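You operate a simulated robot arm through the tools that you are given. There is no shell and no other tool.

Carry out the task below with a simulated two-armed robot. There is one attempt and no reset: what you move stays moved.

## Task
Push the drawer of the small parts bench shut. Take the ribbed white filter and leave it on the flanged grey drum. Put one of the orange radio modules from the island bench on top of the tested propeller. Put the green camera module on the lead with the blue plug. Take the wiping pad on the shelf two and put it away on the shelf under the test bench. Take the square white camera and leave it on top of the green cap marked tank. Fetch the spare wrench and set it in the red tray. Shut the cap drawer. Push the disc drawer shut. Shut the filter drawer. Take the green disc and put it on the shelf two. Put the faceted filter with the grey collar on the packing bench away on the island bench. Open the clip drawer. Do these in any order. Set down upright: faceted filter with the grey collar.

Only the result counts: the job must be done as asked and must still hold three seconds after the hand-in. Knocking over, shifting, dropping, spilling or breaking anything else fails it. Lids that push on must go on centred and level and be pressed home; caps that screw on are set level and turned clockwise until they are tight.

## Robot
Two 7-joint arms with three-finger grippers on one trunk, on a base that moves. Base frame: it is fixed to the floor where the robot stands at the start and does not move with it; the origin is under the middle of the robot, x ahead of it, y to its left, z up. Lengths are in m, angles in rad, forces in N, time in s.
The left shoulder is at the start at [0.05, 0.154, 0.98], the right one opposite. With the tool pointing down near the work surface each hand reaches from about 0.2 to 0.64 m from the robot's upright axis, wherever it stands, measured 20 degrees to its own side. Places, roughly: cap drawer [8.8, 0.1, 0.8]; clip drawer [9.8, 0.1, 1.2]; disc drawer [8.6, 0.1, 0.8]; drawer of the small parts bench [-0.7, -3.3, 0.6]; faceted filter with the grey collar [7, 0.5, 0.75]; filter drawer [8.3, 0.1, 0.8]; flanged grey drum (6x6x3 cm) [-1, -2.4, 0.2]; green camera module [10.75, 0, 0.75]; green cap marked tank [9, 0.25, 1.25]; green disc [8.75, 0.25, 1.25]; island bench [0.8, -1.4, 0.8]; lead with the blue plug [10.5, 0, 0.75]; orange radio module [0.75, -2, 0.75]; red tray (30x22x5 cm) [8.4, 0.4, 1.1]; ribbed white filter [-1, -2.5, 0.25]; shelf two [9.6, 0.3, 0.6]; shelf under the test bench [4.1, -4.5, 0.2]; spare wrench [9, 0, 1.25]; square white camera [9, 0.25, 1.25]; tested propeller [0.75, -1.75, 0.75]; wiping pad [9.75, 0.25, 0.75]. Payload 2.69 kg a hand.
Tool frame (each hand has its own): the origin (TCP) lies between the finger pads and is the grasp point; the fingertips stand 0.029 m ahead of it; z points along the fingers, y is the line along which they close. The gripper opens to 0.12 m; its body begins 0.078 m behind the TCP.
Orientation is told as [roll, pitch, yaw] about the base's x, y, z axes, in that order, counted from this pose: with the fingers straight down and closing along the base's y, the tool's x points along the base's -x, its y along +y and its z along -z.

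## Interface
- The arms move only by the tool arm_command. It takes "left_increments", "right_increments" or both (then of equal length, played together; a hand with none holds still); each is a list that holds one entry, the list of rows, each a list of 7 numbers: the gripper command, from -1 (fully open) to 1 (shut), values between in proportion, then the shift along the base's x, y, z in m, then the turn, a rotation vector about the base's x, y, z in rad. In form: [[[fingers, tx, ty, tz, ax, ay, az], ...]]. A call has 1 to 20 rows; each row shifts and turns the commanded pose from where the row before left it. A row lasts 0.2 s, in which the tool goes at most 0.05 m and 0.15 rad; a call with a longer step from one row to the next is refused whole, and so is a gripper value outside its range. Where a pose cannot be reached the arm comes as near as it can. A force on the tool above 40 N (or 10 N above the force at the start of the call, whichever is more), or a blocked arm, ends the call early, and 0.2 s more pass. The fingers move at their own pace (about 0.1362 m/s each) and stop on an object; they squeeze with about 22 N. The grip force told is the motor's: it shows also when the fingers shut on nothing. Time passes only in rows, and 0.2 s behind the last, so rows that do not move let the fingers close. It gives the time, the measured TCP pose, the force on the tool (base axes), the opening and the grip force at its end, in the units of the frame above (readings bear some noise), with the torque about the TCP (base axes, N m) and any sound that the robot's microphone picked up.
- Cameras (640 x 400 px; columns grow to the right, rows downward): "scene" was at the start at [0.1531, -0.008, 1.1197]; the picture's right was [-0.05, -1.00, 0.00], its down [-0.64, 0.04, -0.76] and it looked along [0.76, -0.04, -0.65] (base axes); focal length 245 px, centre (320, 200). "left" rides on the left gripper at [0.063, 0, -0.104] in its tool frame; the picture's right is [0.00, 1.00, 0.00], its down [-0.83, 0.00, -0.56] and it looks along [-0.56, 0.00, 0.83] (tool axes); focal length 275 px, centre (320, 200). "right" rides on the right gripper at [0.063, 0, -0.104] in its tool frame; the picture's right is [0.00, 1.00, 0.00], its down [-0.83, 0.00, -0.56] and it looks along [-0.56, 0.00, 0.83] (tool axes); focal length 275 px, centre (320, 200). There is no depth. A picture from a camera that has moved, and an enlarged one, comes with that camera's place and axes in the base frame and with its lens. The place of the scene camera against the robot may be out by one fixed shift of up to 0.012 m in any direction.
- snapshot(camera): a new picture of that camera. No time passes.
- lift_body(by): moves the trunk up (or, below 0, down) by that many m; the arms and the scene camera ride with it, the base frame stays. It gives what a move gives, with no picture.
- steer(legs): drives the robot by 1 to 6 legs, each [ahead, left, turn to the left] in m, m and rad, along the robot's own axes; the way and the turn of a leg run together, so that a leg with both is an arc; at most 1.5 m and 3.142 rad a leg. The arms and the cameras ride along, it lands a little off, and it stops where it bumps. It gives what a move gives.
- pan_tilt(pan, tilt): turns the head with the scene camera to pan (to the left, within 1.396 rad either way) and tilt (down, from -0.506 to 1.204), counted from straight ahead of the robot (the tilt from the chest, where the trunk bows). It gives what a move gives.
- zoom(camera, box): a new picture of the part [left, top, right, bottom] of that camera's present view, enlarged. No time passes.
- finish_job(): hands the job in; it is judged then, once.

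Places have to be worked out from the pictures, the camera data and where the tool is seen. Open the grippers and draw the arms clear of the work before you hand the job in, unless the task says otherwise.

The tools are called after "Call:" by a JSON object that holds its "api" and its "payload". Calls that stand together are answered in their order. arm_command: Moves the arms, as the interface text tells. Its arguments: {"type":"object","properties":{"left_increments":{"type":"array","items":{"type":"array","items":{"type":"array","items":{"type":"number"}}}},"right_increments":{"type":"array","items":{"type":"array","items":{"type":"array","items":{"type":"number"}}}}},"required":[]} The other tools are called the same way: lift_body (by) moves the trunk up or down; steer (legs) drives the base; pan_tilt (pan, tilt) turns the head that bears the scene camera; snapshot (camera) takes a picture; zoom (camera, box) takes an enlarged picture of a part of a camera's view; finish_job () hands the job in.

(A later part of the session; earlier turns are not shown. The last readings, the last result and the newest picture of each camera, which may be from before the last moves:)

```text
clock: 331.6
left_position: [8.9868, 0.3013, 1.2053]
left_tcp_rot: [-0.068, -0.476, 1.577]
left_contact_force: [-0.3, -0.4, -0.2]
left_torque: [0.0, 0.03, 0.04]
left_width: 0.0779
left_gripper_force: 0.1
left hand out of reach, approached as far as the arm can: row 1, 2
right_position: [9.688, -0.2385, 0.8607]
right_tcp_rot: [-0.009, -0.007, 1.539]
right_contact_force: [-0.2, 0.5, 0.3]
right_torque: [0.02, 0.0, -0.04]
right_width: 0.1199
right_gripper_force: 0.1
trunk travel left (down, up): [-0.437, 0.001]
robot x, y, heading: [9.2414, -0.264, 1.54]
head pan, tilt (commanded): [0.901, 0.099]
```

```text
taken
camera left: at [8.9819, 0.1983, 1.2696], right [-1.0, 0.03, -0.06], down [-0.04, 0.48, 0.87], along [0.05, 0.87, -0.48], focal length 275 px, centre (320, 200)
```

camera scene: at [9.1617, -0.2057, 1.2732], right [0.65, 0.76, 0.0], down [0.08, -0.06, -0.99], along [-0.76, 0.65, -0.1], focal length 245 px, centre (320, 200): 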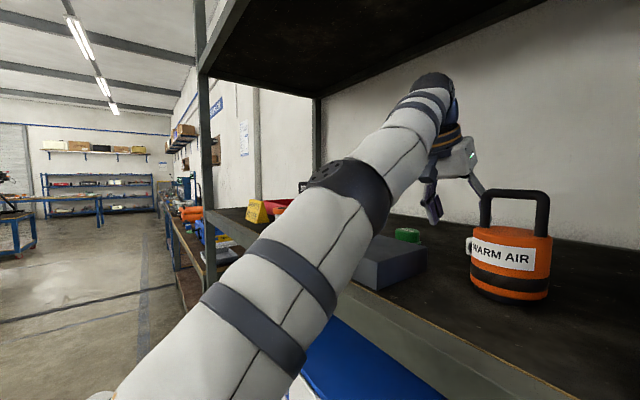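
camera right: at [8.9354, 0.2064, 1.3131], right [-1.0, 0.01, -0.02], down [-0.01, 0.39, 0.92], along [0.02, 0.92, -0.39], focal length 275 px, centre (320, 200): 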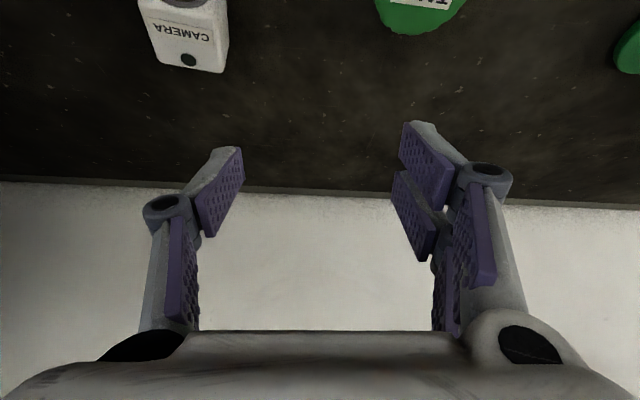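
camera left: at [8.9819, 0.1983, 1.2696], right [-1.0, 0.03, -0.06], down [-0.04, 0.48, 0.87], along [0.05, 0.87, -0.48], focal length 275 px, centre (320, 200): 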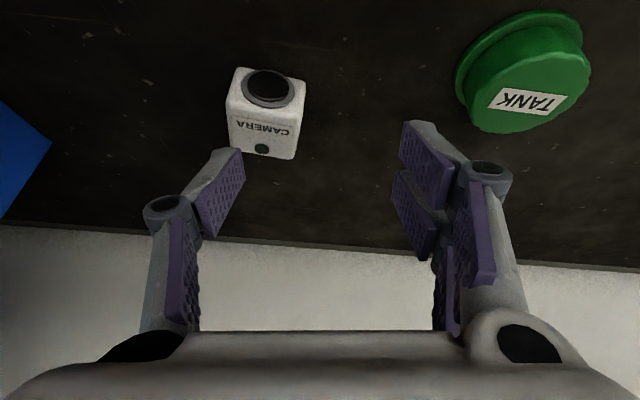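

The arm is straight now and well clear of the lamp. I shift right over the camera while lowering slightly.

Call:
{"api": "arm_command", "payload": {"left_increments": [[[-0.3, 0.016, 0, -0.003, 0, 0, 0], [-0.3, 0.016, 0.0, -0.003, 0, 0, 0], [-0.3, 0, 0, 0, 0, 0, 0]]]}}

Call:
{"api": "snapshot", "payload": {"camera": "left"}}

Call:
{"api": "snapshot", "payload": {"camera": "scene"}}

```text
clock: 332.4
left_position: [9.0198, 0.3031, 1.199]
left_tcp_rot: [-0.07, -0.477, 1.578]
left_contact_force: [-0.6, -0.1, -0.2]
left_torque: [0.02, -0.02, 0.0]
left_width: 0.0783
left_gripper_force: 0.0
right_position: [9.6878, -0.2393, 0.8607]
right_tcp_rot: [-0.009, -0.007, 1.539]
right_contact_force: [0.4, 0.5, -0.5]
right_torque: [-0.04, 0.02, -0.04]
right_width: 0.1199
right_gripper_force: 0.1
trunk travel left (down, up): [-0.437, 0.001]
robot x, y, heading: [9.2409, -0.2628, 1.537]
head pan, tilt (commanded): [0.901, 0.099]
```

```text
taken
camera left: at [9.0151, 0.1992, 1.2624], right [-1.0, 0.03, -0.06], down [-0.04, 0.48, 0.87], along [0.05, 0.87, -0.48], focal length 275 px, centre (320, 200)
```

left: 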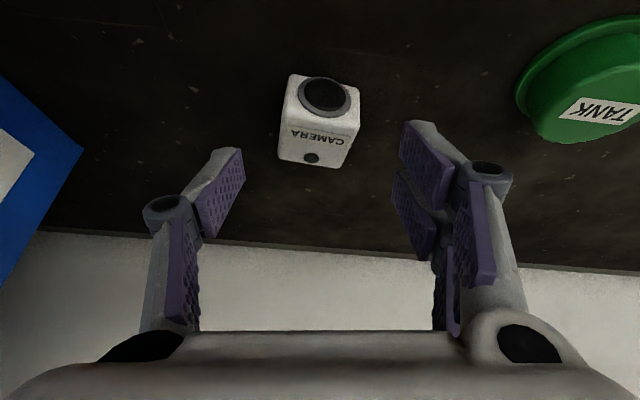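

```text
taken
camera scene: at [9.1616, -0.2063, 1.2732], right [0.65, 0.76, 0.0], down [0.08, -0.06, -0.99], along [-0.76, 0.65, -0.1], focal length 245 px, centre (320, 200)
```

scene: 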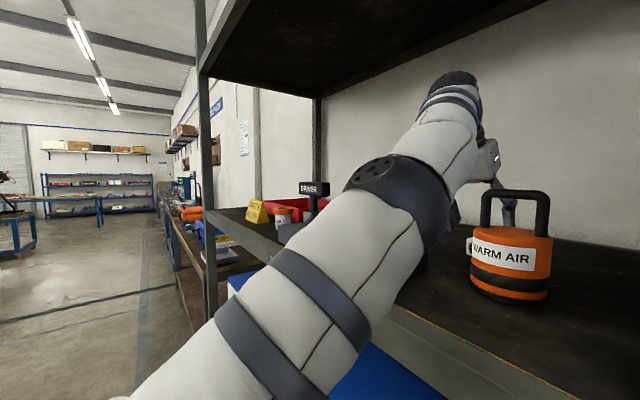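

I keep the arm straight by slightly reducing the tilt as I go the last 4 cm down and 2 cm forward.

Call:
{"api": "arm_command", "payload": {"left_increments": [[[-0.3, -0.001, 0.0105, -0.014, -0.02, 0, 0], [-0.3, -0.001, 0.0105, -0.014, -0.02, 0, 0]]]}}

Call:
{"api": "snapshot", "payload": {"camera": "left"}}

Call:
{"api": "snapshot", "payload": {"camera": "scene"}}

```text
clock: 333.0
left_position: [9.0371, 0.3087, 1.1775]
left_tcp_rot: [-0.066, -0.437, 1.575]
left_contact_force: [0.3, -0.2, 0.2]
left_torque: [0.02, 0.07, 0.03]
left_width: 0.0781
left_gripper_force: 0.0
left hand out of reach, approached as far as the arm can: row 2
right_position: [9.6888, -0.2384, 0.8597]
right_tcp_rot: [-0.008, -0.009, 1.539]
right_contact_force: [1.4, 0.2, 0.1]
right_torque: [0.01, 0.01, 0.01]
right_width: 0.1202
right_gripper_force: 0.0
trunk travel left (down, up): [-0.437, 0.001]
robot x, y, heading: [9.2459, -0.2666, 1.537]
head pan, tilt (commanded): [0.901, 0.099]
```

```text
taken
camera left: at [9.0322, 0.2081, 1.2446], right [-1.0, 0.03, -0.06], down [-0.04, 0.52, 0.85], along [0.05, 0.85, -0.52], focal length 275 px, centre (320, 200)
```

left: 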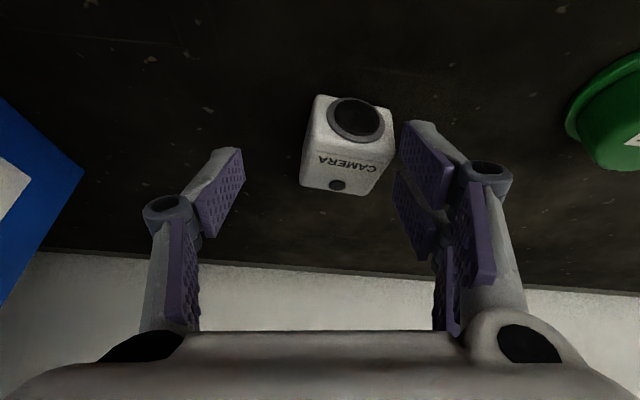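

```text
taken
camera scene: at [9.1638, -0.2068, 1.2734], right [0.65, 0.76, 0.0], down [0.07, -0.06, -1.0], along [-0.76, 0.65, -0.1], focal length 245 px, centre (320, 200)
```

scene: 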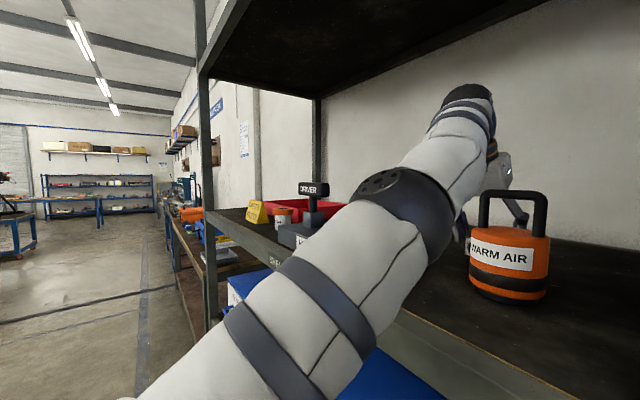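

The hand drifted 1 cm right at the reach limit; elbow clearance to the lamp is ~4 cm. I nudge the base 1.2 cm forward and correct the hand.

Call:
{"api": "steer", "payload": {"legs": [[0.013, 0, 0]]}}

Call:
{"api": "arm_command", "payload": {"left_increments": [[[-0.3, -0.012, 0.0, 0, 0, 0, 0], [-0.3, 0, 0.0, 0, 0, 0, 0]]]}}

Call:
{"api": "snapshot", "payload": {"camera": "left"}}

```text
clock: 333.8
left_position: [9.0355, 0.3226, 1.1762]
left_tcp_rot: [-0.067, -0.437, 1.577]
left_contact_force: [0.1, 0.9, -0.3]
left_torque: [-0.02, -0.01, 0.01]
left_width: 0.0781
left_gripper_force: 0.1
right_position: [9.689, -0.2252, 0.861]
right_tcp_rot: [-0.008, -0.005, 1.539]
right_contact_force: [-0.2, 0.4, -1.0]
right_torque: [0.01, -0.03, 0.0]
right_width: 0.1203
right_gripper_force: 0.1
trunk travel left (down, up): [-0.437, 0.001]
robot x, y, heading: [9.2391, -0.2488, 1.536]
head pan, tilt (commanded): [0.901, 0.099]
```

```text
clock: 334.4
left_position: [9.0235, 0.3228, 1.1754]
left_tcp_rot: [-0.067, -0.435, 1.577]
left_contact_force: [-0.1, 0.0, 0.5]
left_torque: [-0.05, -0.01, 0.0]
left_width: 0.0779
left_gripper_force: 0.1
right_position: [9.6893, -0.2245, 0.8609]
right_tcp_rot: [-0.007, -0.008, 1.539]
right_contact_force: [0.6, -0.2, 0.5]
right_torque: [-0.04, 0.0, -0.01]
right_width: 0.1203
right_gripper_force: 0.1
trunk travel left (down, up): [-0.437, 0.001]
robot x, y, heading: [9.2401, -0.2513, 1.538]
head pan, tilt (commanded): [0.901, 0.099]
```

```text
taken
camera left: at [9.0179, 0.2219, 1.2437], right [-1.0, 0.03, -0.06], down [-0.04, 0.52, 0.85], along [0.05, 0.85, -0.52], focal length 275 px, centre (320, 200)
```

left: 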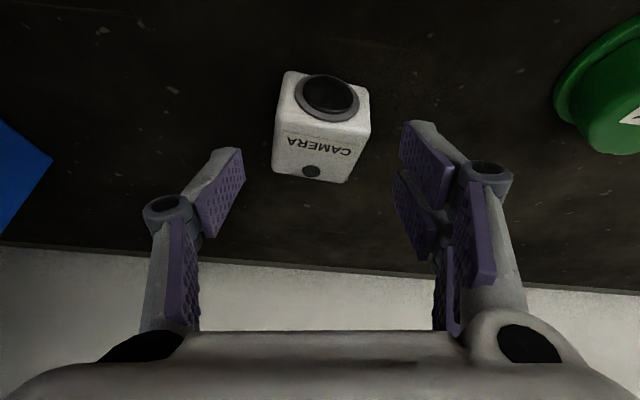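

Camera is now centred between the fingers. I lower 1.7 cm and close.

Call:
{"api": "arm_command", "payload": {"left_increments": [[[-0.3, 0.003, 0.001, -0.009, 0, 0, 0], [-0.3, 0.002, 0.001, -0.008, 0, 0, 0], [0, 0, 0.0, 0, 0, 0, 0], [0.3, 0, 0, 0, 0, 0, 0], [1, 0, 0, 0, 0, 0, 0], [1, 0, 0, 0, 0, 0, 0]]]}}

Call:
{"api": "snapshot", "payload": {"camera": "left"}}

Call:
{"api": "snapshot", "payload": {"camera": "scene"}}

```text
clock: 335.8
left_position: [9.0292, 0.3255, 1.1597]
left_tcp_rot: [-0.069, -0.436, 1.576]
left_contact_force: [0.2, -0.4, 0.9]
left_torque: [-0.02, 0.03, -0.01]
left_width: 0.0436
left_gripper_force: 22.9
right_position: [9.6876, -0.2254, 0.8594]
right_tcp_rot: [-0.007, -0.007, 1.54]
right_contact_force: [0.2, -0.9, -0.2]
right_torque: [-0.02, 0.0, 0.02]
right_width: 0.1201
right_gripper_force: 0.1
trunk travel left (down, up): [-0.437, 0.001]
robot x, y, heading: [9.2377, -0.2497, 1.537]
head pan, tilt (commanded): [0.901, 0.099]
```

```text
taken
camera left: at [9.0242, 0.2242, 1.2263], right [-1.0, 0.03, -0.06], down [-0.04, 0.52, 0.85], along [0.05, 0.85, -0.52], focal length 275 px, centre (320, 200)
```

left: 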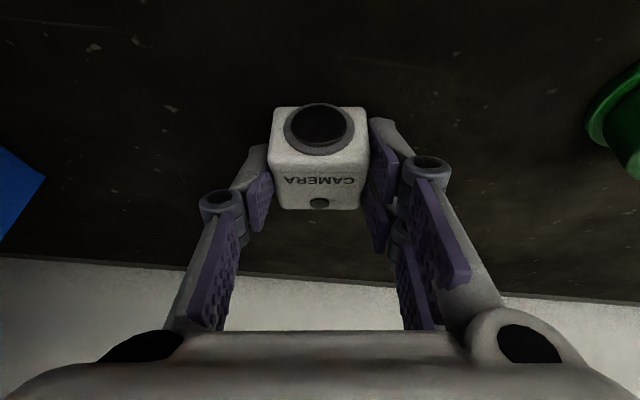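

```text
taken
camera scene: at [9.1621, -0.1935, 1.2733], right [0.65, 0.76, 0.0], down [0.08, -0.06, -1.0], along [-0.76, 0.65, -0.1], focal length 245 px, centre (320, 200)
```

scene: 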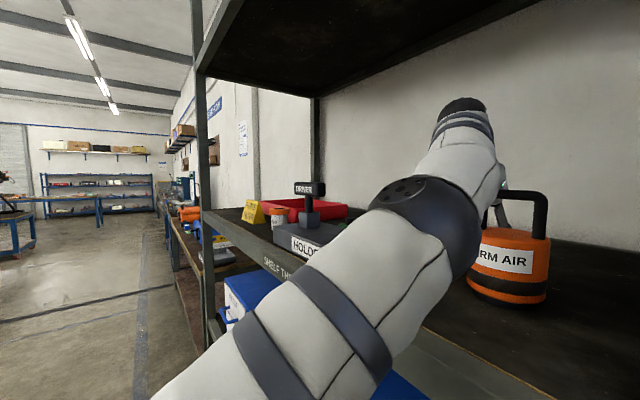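

Gripped (4.4 cm). I lift a little, slide left clear of the lamp while rising, and move over the cap at (8.884,0.297).

Call:
{"api": "arm_command", "payload": {"left_increments": [[[1, 0, 0, 0.012, 0, 0, 0], [1, -0.02, -0.005, 0.012, 0, 0, 0], [1, -0.03, -0.01, 0.015, 0, 0, 0], [1, -0.03, -0.008, 0.014, 0, 0, 0], [1, 0, 0, 0, 0, 0, 0]]]}}

Call:
{"api": "snapshot", "payload": {"camera": "left"}}

Call:
{"api": "snapshot", "payload": {"camera": "scene"}}

```text
clock: 336.9
left_position: [8.9473, 0.2941, 1.208]
left_tcp_rot: [-0.068, -0.436, 1.578]
left_contact_force: [-0.2, 0.3, -0.7]
left_torque: [-0.07, 0.01, 0.03]
left_width: 0.0436
left_gripper_force: 22.0
left hand out of reach, approached as far as the arm can: row 4
right_position: [9.6886, -0.2245, 0.8596]
right_tcp_rot: [-0.009, -0.008, 1.54]
right_contact_force: [0.1, -0.1, 0.5]
right_torque: [0.0, -0.05, -0.03]
right_width: 0.1201
right_gripper_force: 0.1
trunk travel left (down, up): [-0.437, 0.001]
robot x, y, heading: [9.2383, -0.2506, 1.537]
head pan, tilt (commanded): [0.901, 0.099]
```

```text
taken
camera left: at [8.942, 0.193, 1.2756], right [-1.0, 0.03, -0.06], down [-0.04, 0.52, 0.85], along [0.05, 0.85, -0.52], focal length 275 px, centre (320, 200)
```

left: 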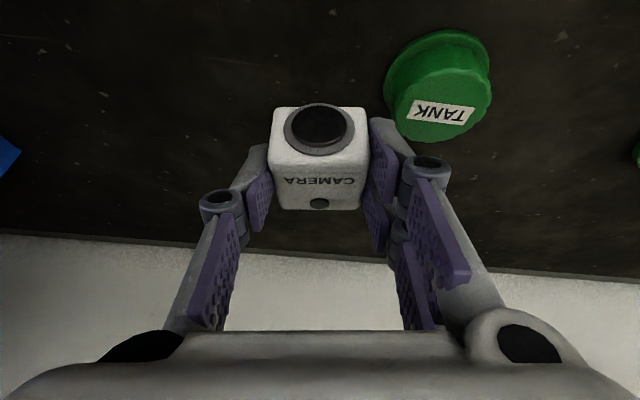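

```text
taken
camera scene: at [9.1627, -0.193, 1.2732], right [0.65, 0.76, 0.0], down [0.08, -0.06, -1.0], along [-0.76, 0.65, -0.1], focal length 245 px, centre (320, 200)
```

scene: 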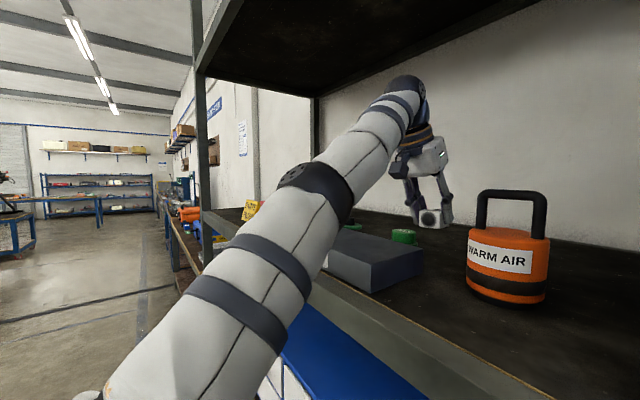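

The cube hangs level beside the cap (cap centre ≈(8.883,0.304), top ≈1.147). I strafe the base 6.4 cm left to bring it over the cap.

Call:
{"api": "steer", "payload": {"legs": [[0, 0.064, 0]]}}

Call:
{"api": "snapshot", "payload": {"camera": "left"}}

Call:
{"api": "snapshot", "payload": {"camera": "scene"}}

```text
clock: 338.1
left_position: [8.8815, 0.2954, 1.2081]
left_tcp_rot: [-0.07, -0.436, 1.579]
left_contact_force: [-0.9, 0.0, -1.2]
left_torque: [0.0, -0.04, -0.02]
left_width: 0.0432
left_gripper_force: 22.0
right_position: [9.6246, -0.2216, 0.8614]
right_tcp_rot: [-0.01, -0.007, 1.541]
right_contact_force: [0.2, 0.6, 0.9]
right_torque: [0.01, -0.02, 0.01]
right_width: 0.1201
right_gripper_force: 0.1
trunk travel left (down, up): [-0.437, 0.001]
robot x, y, heading: [9.1765, -0.2484, 1.537]
head pan, tilt (commanded): [0.901, 0.099]
```

```text
taken
camera left: at [8.877, 0.1947, 1.2755], right [-1.0, 0.02, -0.06], down [-0.04, 0.52, 0.85], along [0.05, 0.85, -0.52], focal length 275 px, centre (320, 200)
```

left: 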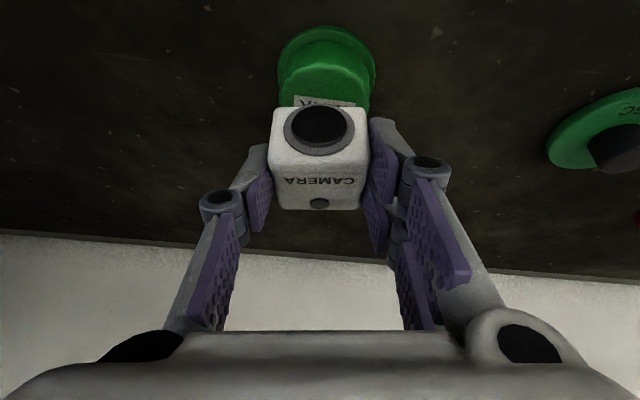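

```text
taken
camera scene: at [9.098, -0.1911, 1.2732], right [0.65, 0.76, 0.0], down [0.08, -0.06, -0.99], along [-0.76, 0.64, -0.1], focal length 245 px, centre (320, 200)
```

scene: 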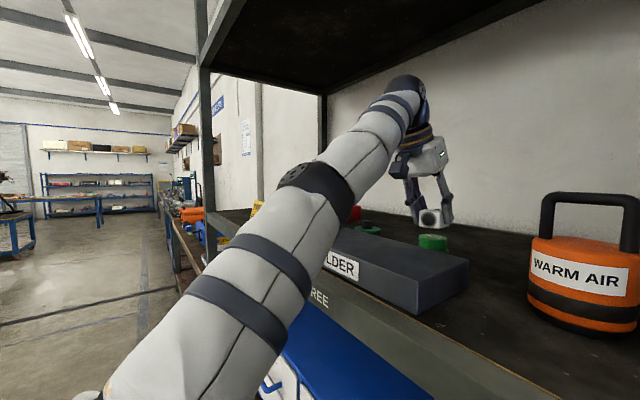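

The cube is directly above the cap. I lower it in small steps to contact.

Call:
{"api": "arm_command", "payload": {"left_increments": [[[1, 0, 0.004, -0.006, 0, 0, 0], [1, 0, 0, -0.005, 0, 0, 0], [1, 0, 0, -0.002, 0, 0, 0], [1, 0, 0, 0, 0, 0, 0]]]}}

Call:
{"api": "zoom", "payload": {"camera": "scene", "box": [360, 160, 500, 270]}}

Call:
{"api": "snapshot", "payload": {"camera": "left"}}

```text
clock: 339.1
left_position: [8.8819, 0.2995, 1.2022]
left_tcp_rot: [-0.069, -0.434, 1.58]
left_contact_force: [-0.1, -0.1, -1.0]
left_torque: [-0.01, 0.0, 0.01]
left_width: 0.0437
left_gripper_force: 21.8
left hand out of reach, approached as far as the arm can: row 2
right_position: [9.6254, -0.2226, 0.8612]
right_tcp_rot: [-0.01, -0.005, 1.542]
right_contact_force: [0.0, 0.6, 0.0]
right_torque: [0.0, 0.03, 0.0]
right_width: 0.1202
right_gripper_force: 0.0
trunk travel left (down, up): [-0.437, 0.001]
robot x, y, heading: [9.1773, -0.2493, 1.531]
head pan, tilt (commanded): [0.901, 0.099]
```

```text
3.64 times, centred on (430, 215) of scene
camera zoom: at [9.0986, -0.1911, 1.2732], right [0.65, 0.76, 0.0], down [0.08, -0.06, -1.0], along [-0.76, 0.64, -0.1], focal length 890 px, centre (-80, 146)
```

zoom: 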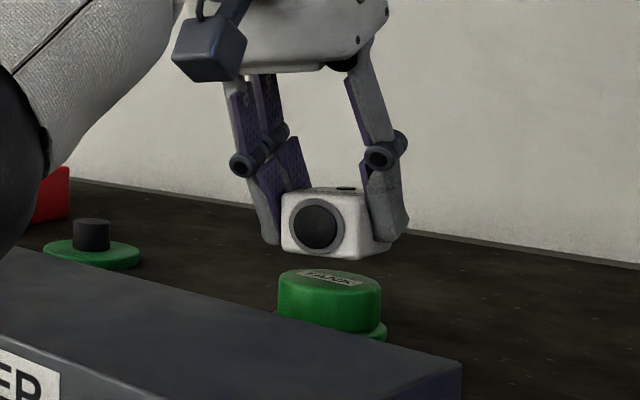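

```text
taken
camera left: at [8.8769, 0.1985, 1.27], right [-1.0, 0.02, -0.06], down [-0.04, 0.52, 0.85], along [0.05, 0.85, -0.52], focal length 275 px, centre (320, 200)
```

left: 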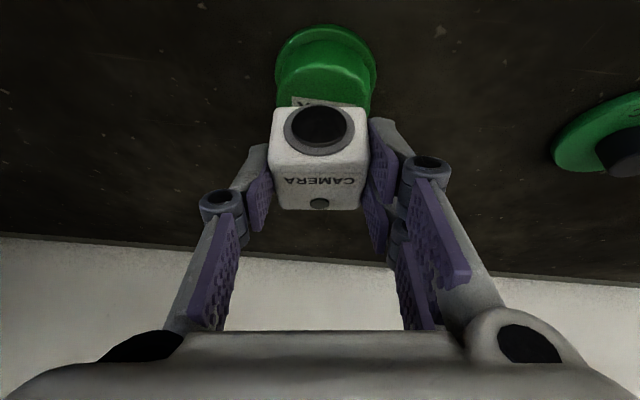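

The gap is still 1–2 cm. I continue down in small steps watching the force.

Call:
{"api": "arm_command", "payload": {"left_increments": [[[1, 0, 0, -0.004, 0, 0, 0], [1, 0, 0, -0.003, 0, 0, 0], [1, 0, 0, -0.002, 0, 0, 0], [1, 0, 0, 0, 0, 0, 0]]]}}

Call:
{"api": "zoom", "payload": {"camera": "scene", "box": [360, 160, 500, 270]}}

Call:
{"api": "zoom", "payload": {"camera": "left", "box": [230, 10, 430, 230]}}

```text
clock: 340.1
left_position: [8.8831, 0.2997, 1.2019]
left_tcp_rot: [-0.07, -0.435, 1.58]
left_contact_force: [0.5, -0.4, -0.3]
left_torque: [-0.02, 0.0, 0.02]
left_width: 0.0434
left_gripper_force: 21.9
left hand out of reach, approached as far as the arm can: row 1, 3
right_position: [9.6254, -0.2217, 0.8607]
right_tcp_rot: [-0.009, -0.008, 1.541]
right_contact_force: [-0.3, -0.2, 0.1]
right_torque: [0.0, -0.01, 0.0]
right_width: 0.1202
right_gripper_force: 0.1
trunk travel left (down, up): [-0.437, 0.001]
robot x, y, heading: [9.1755, -0.2535, 1.534]
head pan, tilt (commanded): [0.901, 0.099]
```

```text
3.64 times, centred on (430, 215) of scene
camera zoom: at [9.0986, -0.1911, 1.2732], right [0.65, 0.76, 0.0], down [0.08, -0.06, -1.0], along [-0.76, 0.64, -0.1], focal length 890 px, centre (-80, 146)
```

zoom: 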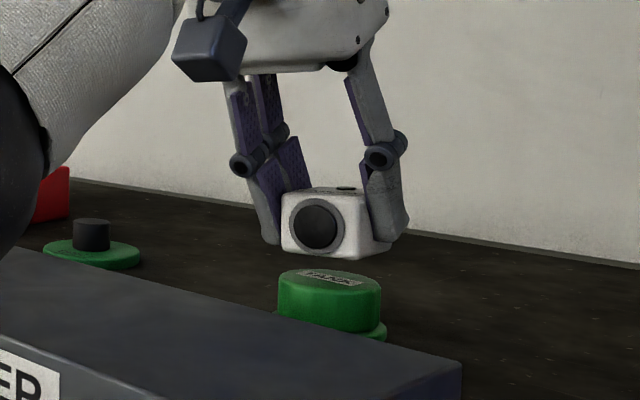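

```text
1.82 times, centred on (330, 120) of left
camera zoom: at [8.8769, 0.1985, 1.2701], right [-1.0, 0.02, -0.06], down [-0.04, 0.52, 0.85], along [0.05, 0.85, -0.52], focal length 500 px, centre (302, 346)
```

zoom: 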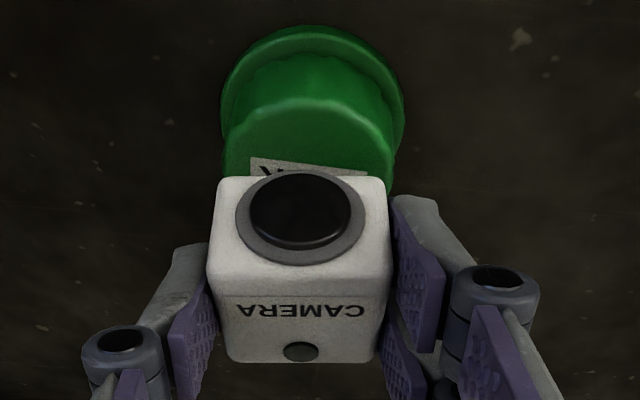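

The arm is at its limit downward. By the left view the cube is a bit (≈7 mm) beyond the cap's centre, so I pull back 7 mm and use the trunk to lower in small steps.

Call:
{"api": "arm_command", "payload": {"left_increments": [[[1, 0, -0.007, 0, 0, 0, 0], [1, 0, 0, -0.003, 0, 0, 0], [1, 0, 0, 0, 0, 0, 0]]]}}

Call:
{"api": "lift_body", "payload": {"by": -0.006}}

Call:
{"api": "zoom", "payload": {"camera": "scene", "box": [360, 160, 500, 270]}}

Call:
{"api": "zoom", "payload": {"camera": "left", "box": [230, 10, 430, 230]}}

```text
clock: 340.9
left_position: [8.881, 0.3005, 1.2016]
left_tcp_rot: [-0.07, -0.435, 1.58]
left_contact_force: [0.4, 0.0, -0.6]
left_torque: [-0.01, -0.02, 0.04]
left_width: 0.0435
left_gripper_force: 21.9
left hand out of reach, approached as far as the arm can: row 1, 2
right_position: [9.6259, -0.223, 0.8599]
right_tcp_rot: [-0.009, -0.006, 1.541]
right_contact_force: [-0.2, -0.9, 0.7]
right_torque: [-0.01, -0.02, -0.01]
right_width: 0.1198
right_gripper_force: 0.1
trunk travel left (down, up): [-0.437, 0.001]
robot x, y, heading: [9.1753, -0.253, 1.534]
head pan, tilt (commanded): [0.901, 0.099]
```

```text
clock: 341.5
left_position: [8.8816, 0.3065, 1.1859]
left_tcp_rot: [-0.067, -0.413, 1.578]
left_contact_force: [-2.6, 1.6, 15.8]
left_torque: [0.22, 0.31, 0.0]
left_width: 0.0434
left_gripper_force: 21.9
right_position: [9.6254, -0.2233, 0.8542]
right_tcp_rot: [-0.008, 0.014, 1.54]
right_contact_force: [0.0, 0.0, -0.2]
right_torque: [-0.04, -0.04, -0.02]
right_width: 0.12
right_gripper_force: 0.1
trunk travel left (down, up): [-0.431, 0.007]
robot x, y, heading: [9.1769, -0.2505, 1.533]
head pan, tilt (commanded): [0.901, 0.099]
```

```text
3.64 times, centred on (430, 215) of scene
camera zoom: at [9.099, -0.1837, 1.2681], right [0.65, 0.76, 0.0], down [0.08, -0.06, -1.0], along [-0.76, 0.64, -0.1], focal length 890 px, centre (-80, 146)
```

zoom: 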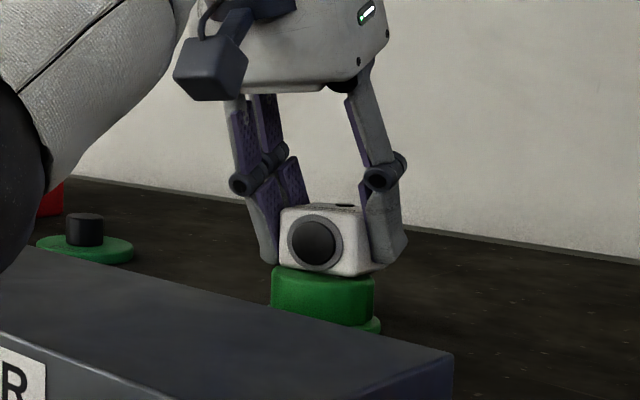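

```text
1.82 times, centred on (330, 120) of left
camera zoom: at [8.8773, 0.2074, 1.2559], right [-1.0, 0.02, -0.06], down [-0.04, 0.54, 0.84], along [0.05, 0.84, -0.54], focal length 500 px, centre (302, 346)
```

zoom: 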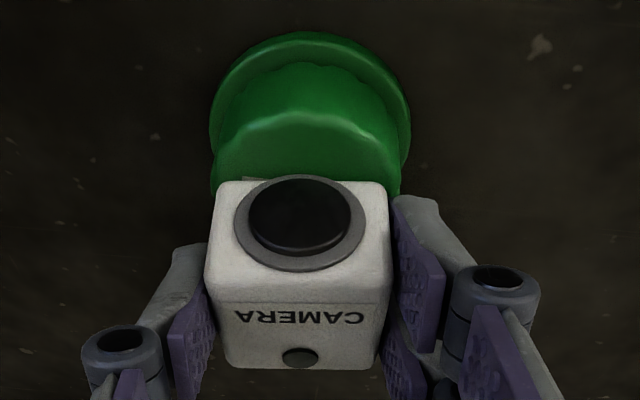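

Contact (15.8 N), but the left view shows the cube ~1.5 cm behind the cap's centre. I raise the trunk again, shift the base back 1.5 cm and re-check.

Call:
{"api": "lift_body", "payload": {"by": 0.006}}

Call:
{"api": "steer", "payload": {"legs": [[-0.015, 0, 0]]}}

Call:
{"api": "zoom", "payload": {"camera": "left", "box": [230, 10, 430, 230]}}

Call:
{"api": "zoom", "payload": {"camera": "scene", "box": [360, 160, 500, 270]}}

```text
clock: 342.0
left_position: [8.8832, 0.3046, 1.1916]
left_tcp_rot: [-0.067, -0.418, 1.58]
left_contact_force: [-0.1, 0.6, -0.8]
left_torque: [-0.01, -0.02, 0.01]
left_width: 0.0435
left_gripper_force: 21.7
right_position: [9.6264, -0.2214, 0.8607]
right_tcp_rot: [-0.009, 0.017, 1.542]
right_contact_force: [0.2, 0.0, 0.1]
right_torque: [0.03, -0.02, -0.02]
right_width: 0.1202
right_gripper_force: 0.1
trunk travel left (down, up): [-0.437, 0.001]
robot x, y, heading: [9.178, -0.2473, 1.532]
head pan, tilt (commanded): [0.901, 0.099]
```

```text
clock: 342.8
left_position: [8.8817, 0.2897, 1.192]
left_tcp_rot: [-0.069, -0.419, 1.579]
left_contact_force: [0.7, -0.7, -0.2]
left_torque: [-0.04, 0.01, -0.03]
left_width: 0.0434
left_gripper_force: 21.7
right_position: [9.6252, -0.2383, 0.8594]
right_tcp_rot: [-0.009, 0.017, 1.541]
right_contact_force: [0.4, 0.2, -0.6]
right_torque: [0.03, -0.01, 0.0]
right_width: 0.1198
right_gripper_force: 0.1
trunk travel left (down, up): [-0.437, 0.001]
robot x, y, heading: [9.1794, -0.2666, 1.539]
head pan, tilt (commanded): [0.901, 0.099]
```

```text
1.82 times, centred on (330, 120) of left
camera zoom: at [8.877, 0.1899, 1.2617], right [-1.0, 0.02, -0.06], down [-0.04, 0.53, 0.84], along [0.05, 0.85, -0.53], focal length 500 px, centre (302, 346)
```

zoom: 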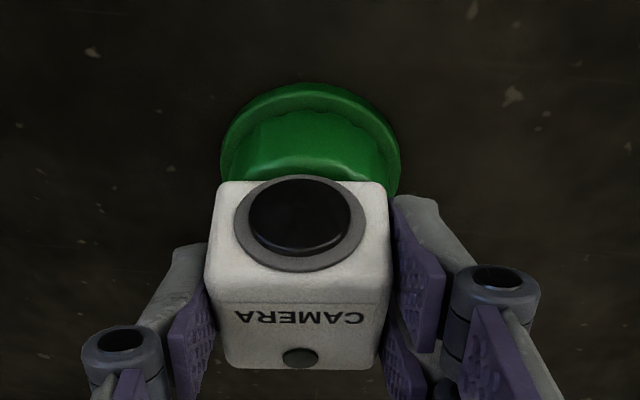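

```text
3.64 times, centred on (430, 215) of scene
camera zoom: at [9.098, -0.2062, 1.2732], right [0.65, 0.76, 0.0], down [0.08, -0.06, -1.0], along [-0.76, 0.64, -0.1], focal length 890 px, centre (-80, 146)
```

zoom: 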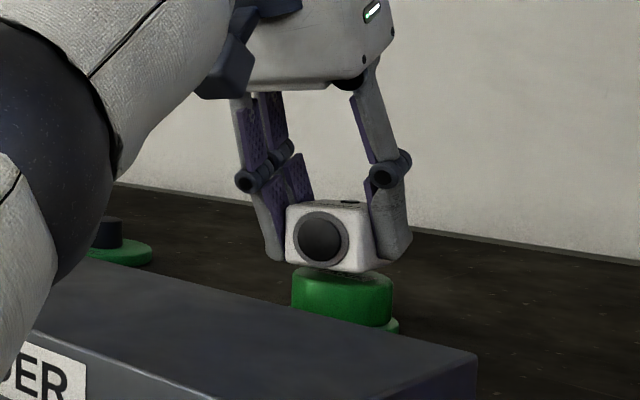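

Now the cube is centred over the cap in both views. I lower to contact.

Call:
{"api": "arm_command", "payload": {"left_increments": [[[1, 0, 0, -0.002, 0, 0, 0], [1, 0, 0, -0.002, 0, 0, 0], [1, 0, 0, 0, 0, 0, 0]]]}}

```text
clock: 343.6
left_position: [8.8824, 0.2895, 1.1885]
left_tcp_rot: [-0.068, -0.419, 1.578]
left_contact_force: [-0.9, -0.1, -1.2]
left_torque: [-0.02, 0.0, 0.02]
left_width: 0.0435
left_gripper_force: 21.6
right_position: [9.6243, -0.2376, 0.8596]
right_tcp_rot: [-0.007, 0.016, 1.542]
right_contact_force: [-0.2, -0.6, 0.1]
right_torque: [0.03, 0.0, -0.05]
right_width: 0.1202
right_gripper_force: 0.2
trunk travel left (down, up): [-0.437, 0.001]
robot x, y, heading: [9.1801, -0.2667, 1.535]
head pan, tilt (commanded): [0.901, 0.099]
```

It follows now. I restore the original pitch (+0.017 rad) and continue down.

Call:
{"api": "arm_command", "payload": {"left_increments": [[[1, 0, 0, -0.001, 0.017, 0, 0], [1, 0, 0, -0.002, 0, 0, 0], [1, 0, 0, 0, 0, 0, 0]]]}}

Call:
{"api": "zoom", "payload": {"camera": "scene", "box": [360, 160, 500, 270]}}

```text
clock: 344.4
left_position: [8.8834, 0.2908, 1.1883]
left_tcp_rot: [-0.069, -0.419, 1.58]
left_contact_force: [0.1, 0.1, -0.8]
left_torque: [0.02, 0.0, -0.01]
left_width: 0.0436
left_gripper_force: 22.0
right_position: [9.6255, -0.2359, 0.8601]
right_tcp_rot: [-0.008, 0.018, 1.542]
right_contact_force: [-0.6, 0.4, -0.5]
right_torque: [-0.02, -0.02, 0.03]
right_width: 0.1202
right_gripper_force: 0.0
trunk travel left (down, up): [-0.437, 0.001]
robot x, y, heading: [9.1783, -0.2657, 1.537]
head pan, tilt (commanded): [0.901, 0.099]
```

```text
3.64 times, centred on (430, 215) of scene
camera zoom: at [9.0981, -0.2059, 1.2732], right [0.65, 0.76, 0.0], down [0.08, -0.06, -1.0], along [-0.76, 0.64, -0.1], focal length 890 px, centre (-80, 146)
```

zoom: 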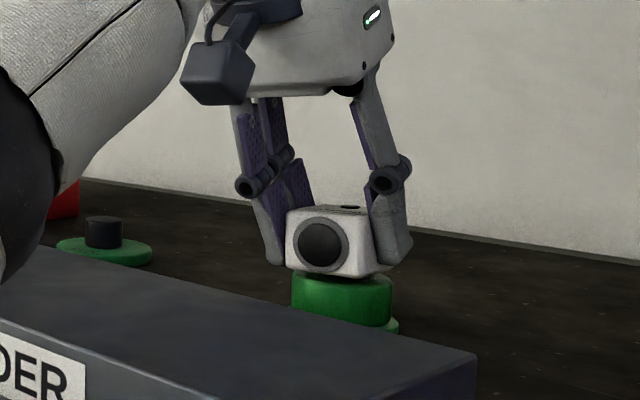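

Call:
{"api": "arm_command", "payload": {"left_increments": [[[1, 0, 0, -0.002, 0, 0, 0], [1, 0, 0, -0.002, 0, 0, 0], [1, 0, 0, -0.001, 0, 0, 0], [1, 0, 0, 0, 0, 0, 0]]]}}

Call:
{"api": "zoom", "payload": {"camera": "scene", "box": [360, 160, 500, 270]}}

```text
clock: 345.4
left_position: [8.8818, 0.2894, 1.1897]
left_tcp_rot: [-0.069, -0.42, 1.58]
left_contact_force: [-0.5, 0.8, -1.2]
left_torque: [0.01, 0.01, -0.01]
left_width: 0.0435
left_gripper_force: 22.0
left hand out of reach, approached as far as the arm can: row 1
right_position: [9.6234, -0.2376, 0.8595]
right_tcp_rot: [-0.008, 0.017, 1.542]
right_contact_force: [0.5, -0.3, -0.5]
right_torque: [0.0, -0.01, -0.04]
right_width: 0.1201
right_gripper_force: 0.1
trunk travel left (down, up): [-0.437, 0.001]
robot x, y, heading: [9.1758, -0.2651, 1.536]
head pan, tilt (commanded): [0.901, 0.099]
```

```text
3.64 times, centred on (430, 215) of scene
camera zoom: at [9.0981, -0.2059, 1.2732], right [0.65, 0.76, 0.0], down [0.08, -0.06, -1.0], along [-0.76, 0.64, -0.1], focal length 890 px, centre (-80, 146)
```

zoom: 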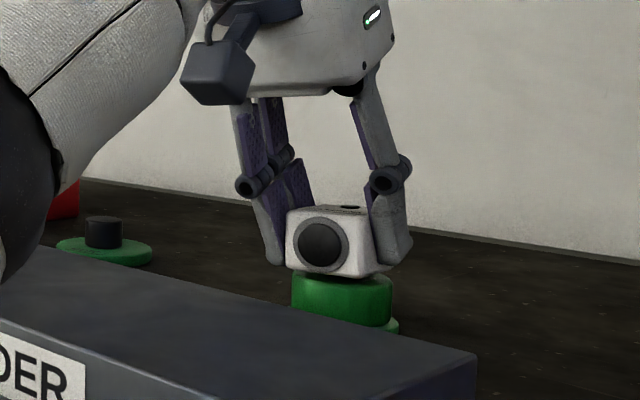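

The arm is at a limit again; I use a tiny trunk lowering instead.

Call:
{"api": "lift_body", "payload": {"by": -0.003}}

Call:
{"api": "zoom", "payload": {"camera": "scene", "box": [360, 160, 500, 270]}}

Call:
{"api": "zoom", "payload": {"camera": "left", "box": [230, 10, 430, 230]}}

```text
clock: 345.9
left_position: [8.882, 0.2916, 1.181]
left_tcp_rot: [-0.068, -0.41, 1.578]
left_contact_force: [-3.2, -2.5, 25.7]
left_torque: [0.16, 0.6, 0.0]
left_width: 0.0439
left_gripper_force: 21.8
right_position: [9.6262, -0.239, 0.8576]
right_tcp_rot: [-0.01, 0.009, 1.54]
right_contact_force: [-1.0, -0.3, 0.1]
right_torque: [0.02, 0.01, 0.0]
right_width: 0.1201
right_gripper_force: 0.0
trunk travel left (down, up): [-0.434, 0.004]
robot x, y, heading: [9.1774, -0.264, 1.535]
head pan, tilt (commanded): [0.901, 0.099]
```

```text
3.64 times, centred on (430, 215) of scene
camera zoom: at [9.0988, -0.2046, 1.2713], right [0.65, 0.76, 0.0], down [0.08, -0.06, -1.0], along [-0.76, 0.64, -0.1], focal length 890 px, centre (-80, 146)
```

zoom: 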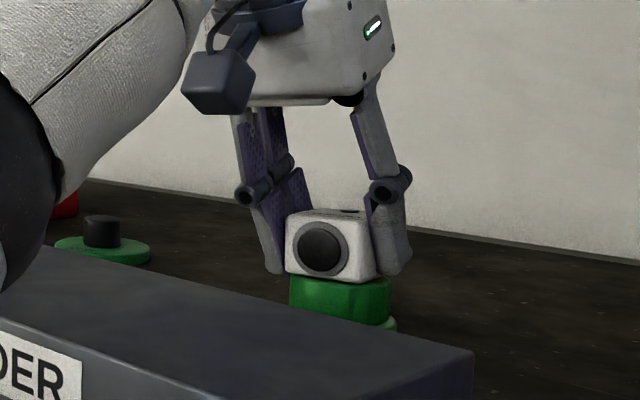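

```text
1.82 times, centred on (330, 120) of left
camera zoom: at [8.8778, 0.1924, 1.253], right [-1.0, 0.02, -0.06], down [-0.04, 0.54, 0.84], along [0.05, 0.84, -0.54], focal length 500 px, centre (302, 346)
```

zoom: 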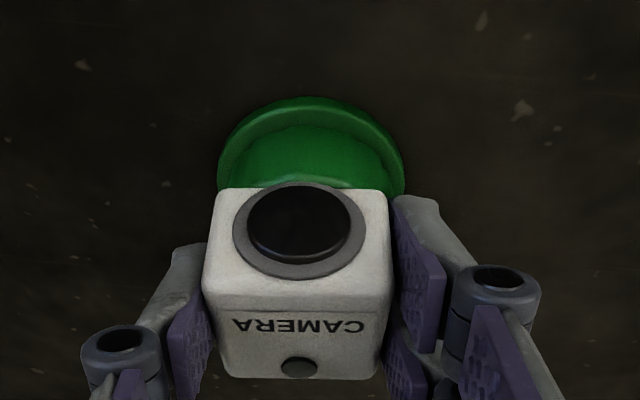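

The cube is on the cap (25 N). I relieve the pressure slightly and open the fingers a little at a time.

Call:
{"api": "lift_body", "payload": {"by": 0.0015}}

Call:
{"api": "arm_command", "payload": {"left_increments": [[[0.5, 0, 0, 0, 0, 0, 0], [0.25, 0, 0, 0, 0, 0, 0], [0.15, 0, 0, 0, 0, 0, 0], [0.05, 0, 0, 0, 0, 0, 0], [0.0, 0, 0, 0, 0, 0, 0]]]}}

Call:
{"api": "zoom", "payload": {"camera": "scene", "box": [360, 160, 500, 270]}}

Call:
{"api": "zoom", "payload": {"camera": "left", "box": [230, 10, 430, 230]}}

```text
clock: 346.4
left_position: [8.883, 0.2911, 1.183]
left_tcp_rot: [-0.067, -0.407, 1.58]
left_contact_force: [-3.0, -3.0, 28.7]
left_torque: [0.18, 0.65, 0.09]
left_width: 0.0439
left_gripper_force: 22.3
right_position: [9.6259, -0.2382, 0.8577]
right_tcp_rot: [-0.008, 0.012, 1.539]
right_contact_force: [0.7, 1.2, 0.5]
right_torque: [-0.04, -0.03, -0.02]
right_width: 0.1203
right_gripper_force: 0.1
trunk travel left (down, up): [-0.436, 0.002]
robot x, y, heading: [9.1744, -0.2645, 1.538]
head pan, tilt (commanded): [0.901, 0.099]
```

```text
clock: 347.6
left_position: [8.8828, 0.296, 1.1774]
left_tcp_rot: [-0.066, -0.4, 1.578]
left_contact_force: [-0.5, 0.4, -0.6]
left_torque: [0.0, 0.01, -0.01]
left_width: 0.0598
left_gripper_force: 0.1
right_position: [9.6245, -0.2373, 0.8578]
right_tcp_rot: [-0.009, 0.017, 1.541]
right_contact_force: [0.0, -0.2, 0.4]
right_torque: [-0.01, 0.0, -0.01]
right_width: 0.1202
right_gripper_force: 0.0
trunk travel left (down, up): [-0.436, 0.002]
robot x, y, heading: [9.1759, -0.2647, 1.533]
head pan, tilt (commanded): [0.901, 0.099]
```

```text
3.64 times, centred on (430, 215) of scene
camera zoom: at [9.0982, -0.2037, 1.2719], right [0.65, 0.76, 0.0], down [0.08, -0.06, -1.0], along [-0.76, 0.64, -0.1], focal length 890 px, centre (-80, 146)
```

zoom: 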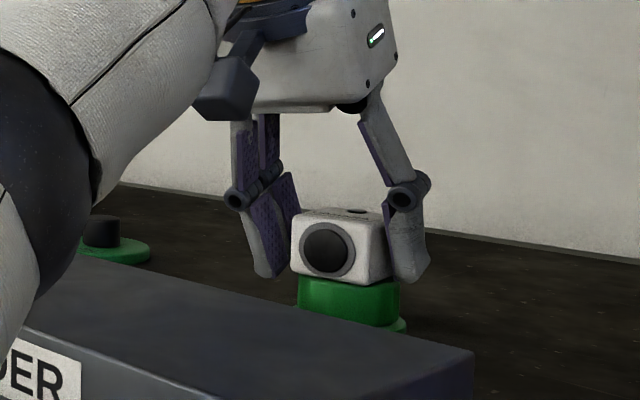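

```text
1.82 times, centred on (330, 120) of left
camera zoom: at [8.8777, 0.1965, 1.2495], right [-1.0, 0.02, -0.06], down [-0.04, 0.55, 0.83], along [0.05, 0.84, -0.55], focal length 500 px, centre (302, 346)
```

zoom: 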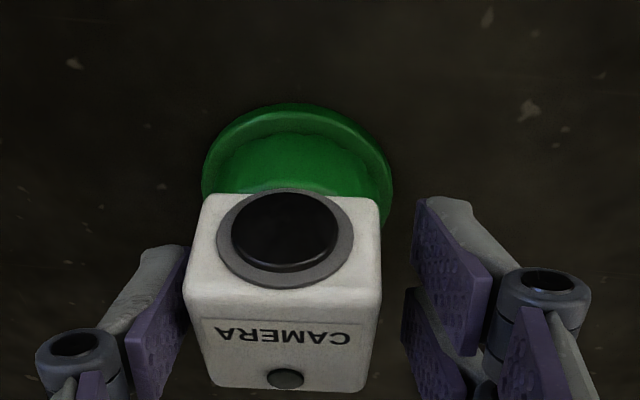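

The white camera sits on the green TANK cap. I withdraw the hand up and back along its own axis.

Call:
{"api": "arm_command", "payload": {"left_increments": [[[0, 0, -0.008, 0.015, 0, 0, 0], [0, 0, -0.01, 0.015, 0, 0, 0], [0, 0, -0.02, 0.015, 0, 0, 0], [0, 0, -0.02, 0.012, 0, 0, 0], [0, 0, -0.02, 0.01, 0, 0, 0]]]}}

Call:
{"api": "snapshot", "payload": {"camera": "left"}}

Call:
{"api": "snapshot", "payload": {"camera": "scene"}}

```text
clock: 348.8
left_position: [8.8814, 0.2146, 1.2445]
left_tcp_rot: [-0.068, -0.401, 1.577]
left_contact_force: [-0.6, -0.3, 0.2]
left_torque: [0.01, -0.01, 0.0]
left_width: 0.0602
left_gripper_force: 0.1
left hand out of reach, approached as far as the arm can: row 2
right_position: [9.6253, -0.2376, 0.8582]
right_tcp_rot: [-0.009, 0.016, 1.541]
right_contact_force: [0.3, -0.2, -0.1]
right_torque: [0.0, 0.0, 0.03]
right_width: 0.1201
right_gripper_force: 0.0
trunk travel left (down, up): [-0.436, 0.002]
robot x, y, heading: [9.179, -0.2636, 1.537]
head pan, tilt (commanded): [0.901, 0.099]
```

```text
taken
camera left: at [8.8763, 0.1153, 1.3167], right [-1.0, 0.02, -0.06], down [-0.04, 0.55, 0.84], along [0.05, 0.84, -0.55], focal length 275 px, centre (320, 200)
```

left: 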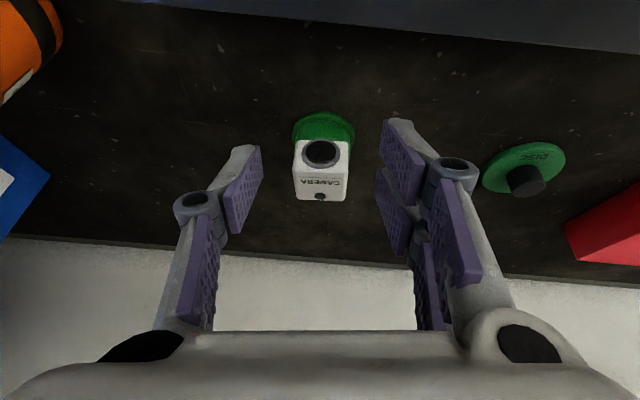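

```text
taken
camera scene: at [9.0985, -0.2043, 1.2721], right [0.65, 0.76, 0.0], down [0.08, -0.06, -1.0], along [-0.76, 0.64, -0.1], focal length 245 px, centre (320, 200)
```

scene: 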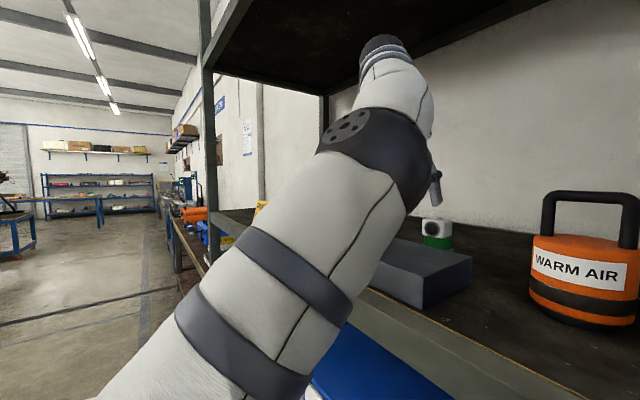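

All good; the camera stays on the cap. I withdraw completely: retract the left hand, back the base off, and stow the left arm low.

Call:
{"api": "arm_command", "payload": {"left_increments": [[[0, 0, -0.035, 0.01, 0, 0, 0], [0, 0, -0.035, 0.01, 0, 0, 0], [0, 0, -0.035, 0.005, 0, 0, 0], [0, 0, -0.035, 0, 0, 0, 0], [0, 0, -0.035, 0, 0, 0, 0]]]}}

Call:
{"api": "steer", "payload": {"legs": [[-0.28, 0, 0]]}}

Call:
{"api": "arm_command", "payload": {"left_increments": [[[-1, -0.01, -0.015, -0.04, -0.05, 0, 0], [-1, -0.01, -0.015, -0.04, -0.05, 0, 0], [-1, -0.01, -0.015, -0.04, -0.05, 0, 0], [-1, -0.01, -0.015, -0.04, -0.05, 0, 0], [-1, -0.02, -0.015, -0.04, -0.05, 0, 0], [-1, -0.02, -0.015, -0.04, -0.05, 0, 0], [-1, -0.02, -0.015, -0.04, -0.05, 0, 0], [-1, -0.02, -0.015, -0.04, -0.05, 0, 0], [-1, -0.02, -0.015, -0.04, 0, 0, 0], [-1, -0.02, -0.015, -0.04, 0, 0, 0]]]}}

Call:
{"api": "pan_tilt", "payload": {"pan": 0.3, "tilt": 0.3}}

Call:
{"api": "snapshot", "payload": {"camera": "scene"}}

```text
clock: 350.0
left_position: [8.8705, 0.0436, 1.2748]
left_tcp_rot: [-0.067, -0.401, 1.577]
left_contact_force: [-0.1, 0.6, 0.2]
left_torque: [0.0, -0.01, 0.0]
left_width: 0.0602
left_gripper_force: 0.1
left hand out of reach, approached as far as the arm can: row 4, 5
right_position: [9.6253, -0.2366, 0.8598]
right_tcp_rot: [-0.009, 0.015, 1.541]
right_contact_force: [0.7, 0.0, 0.1]
right_torque: [-0.03, -0.02, 0.0]
right_width: 0.12
right_gripper_force: 0.0
trunk travel left (down, up): [-0.436, 0.002]
robot x, y, heading: [9.178, -0.2646, 1.534]
head pan, tilt (commanded): [0.901, 0.099]
```

```text
clock: 352.0
left_position: [8.8614, -0.2362, 1.2762]
left_tcp_rot: [-0.071, -0.402, 1.579]
left_contact_force: [-0.1, -0.4, 0.7]
left_torque: [-0.01, 0.02, -0.03]
left_width: 0.0599
left_gripper_force: 0.0
right_position: [9.6153, -0.5156, 0.8588]
right_tcp_rot: [-0.008, 0.015, 1.543]
right_contact_force: [0.1, 0.0, 0.4]
right_torque: [0.01, -0.01, -0.01]
right_width: 0.1201
right_gripper_force: 0.0
trunk travel left (down, up): [-0.436, 0.002]
robot x, y, heading: [9.1677, -0.5423, 1.539]
head pan, tilt (commanded): [0.901, 0.099]
```

```text
clock: 354.2
left_position: [8.684, -0.3757, 0.8821]
left_tcp_rot: [-0.064, -0.001, 1.577]
left_contact_force: [-0.3, -0.3, -0.2]
left_torque: [0.0, -0.01, 0.03]
left_width: 0.1196
left_gripper_force: 0.0
left hand out of reach, approached as far as the arm can: row 1, 2
right_position: [9.6147, -0.5169, 0.8593]
right_tcp_rot: [-0.009, 0.018, 1.543]
right_contact_force: [-0.3, -0.2, 0.7]
right_torque: [0.03, -0.02, -0.01]
right_width: 0.1201
right_gripper_force: 0.1
trunk travel left (down, up): [-0.436, 0.002]
robot x, y, heading: [9.1653, -0.5468, 1.533]
head pan, tilt (commanded): [0.901, 0.099]
```

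```text
clock: 355.2
left_position: [8.6845, -0.3758, 0.882]
left_tcp_rot: [-0.064, -0.002, 1.581]
left_contact_force: [0.2, -0.3, 0.7]
left_torque: [0.01, 0.01, -0.01]
left_width: 0.1202
left_gripper_force: 0.0
right_position: [9.6152, -0.5158, 0.8583]
right_tcp_rot: [-0.009, 0.017, 1.543]
right_contact_force: [0.8, 0.8, -0.5]
right_torque: [0.01, -0.02, 0.01]
right_width: 0.1198
right_gripper_force: 0.0
trunk travel left (down, up): [-0.436, 0.002]
robot x, y, heading: [9.1654, -0.5473, 1.537]
head pan, tilt (commanded): [0.3, 0.3]
```

```text
taken
camera scene: at [9.1341, -0.453, 1.2533], right [0.96, 0.26, 0.0], down [0.08, -0.28, -0.96], along [-0.25, 0.92, -0.3], focal length 245 px, centre (320, 200)
```

scene: 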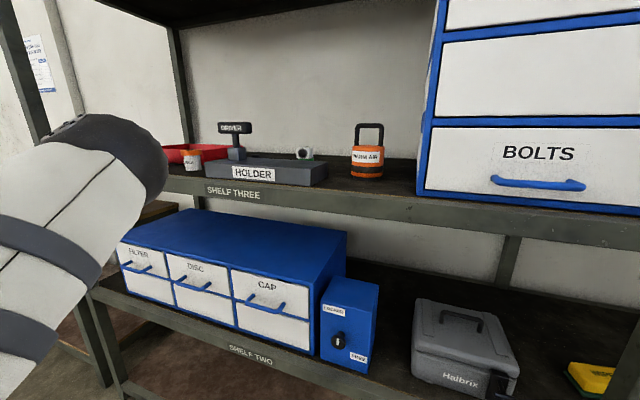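

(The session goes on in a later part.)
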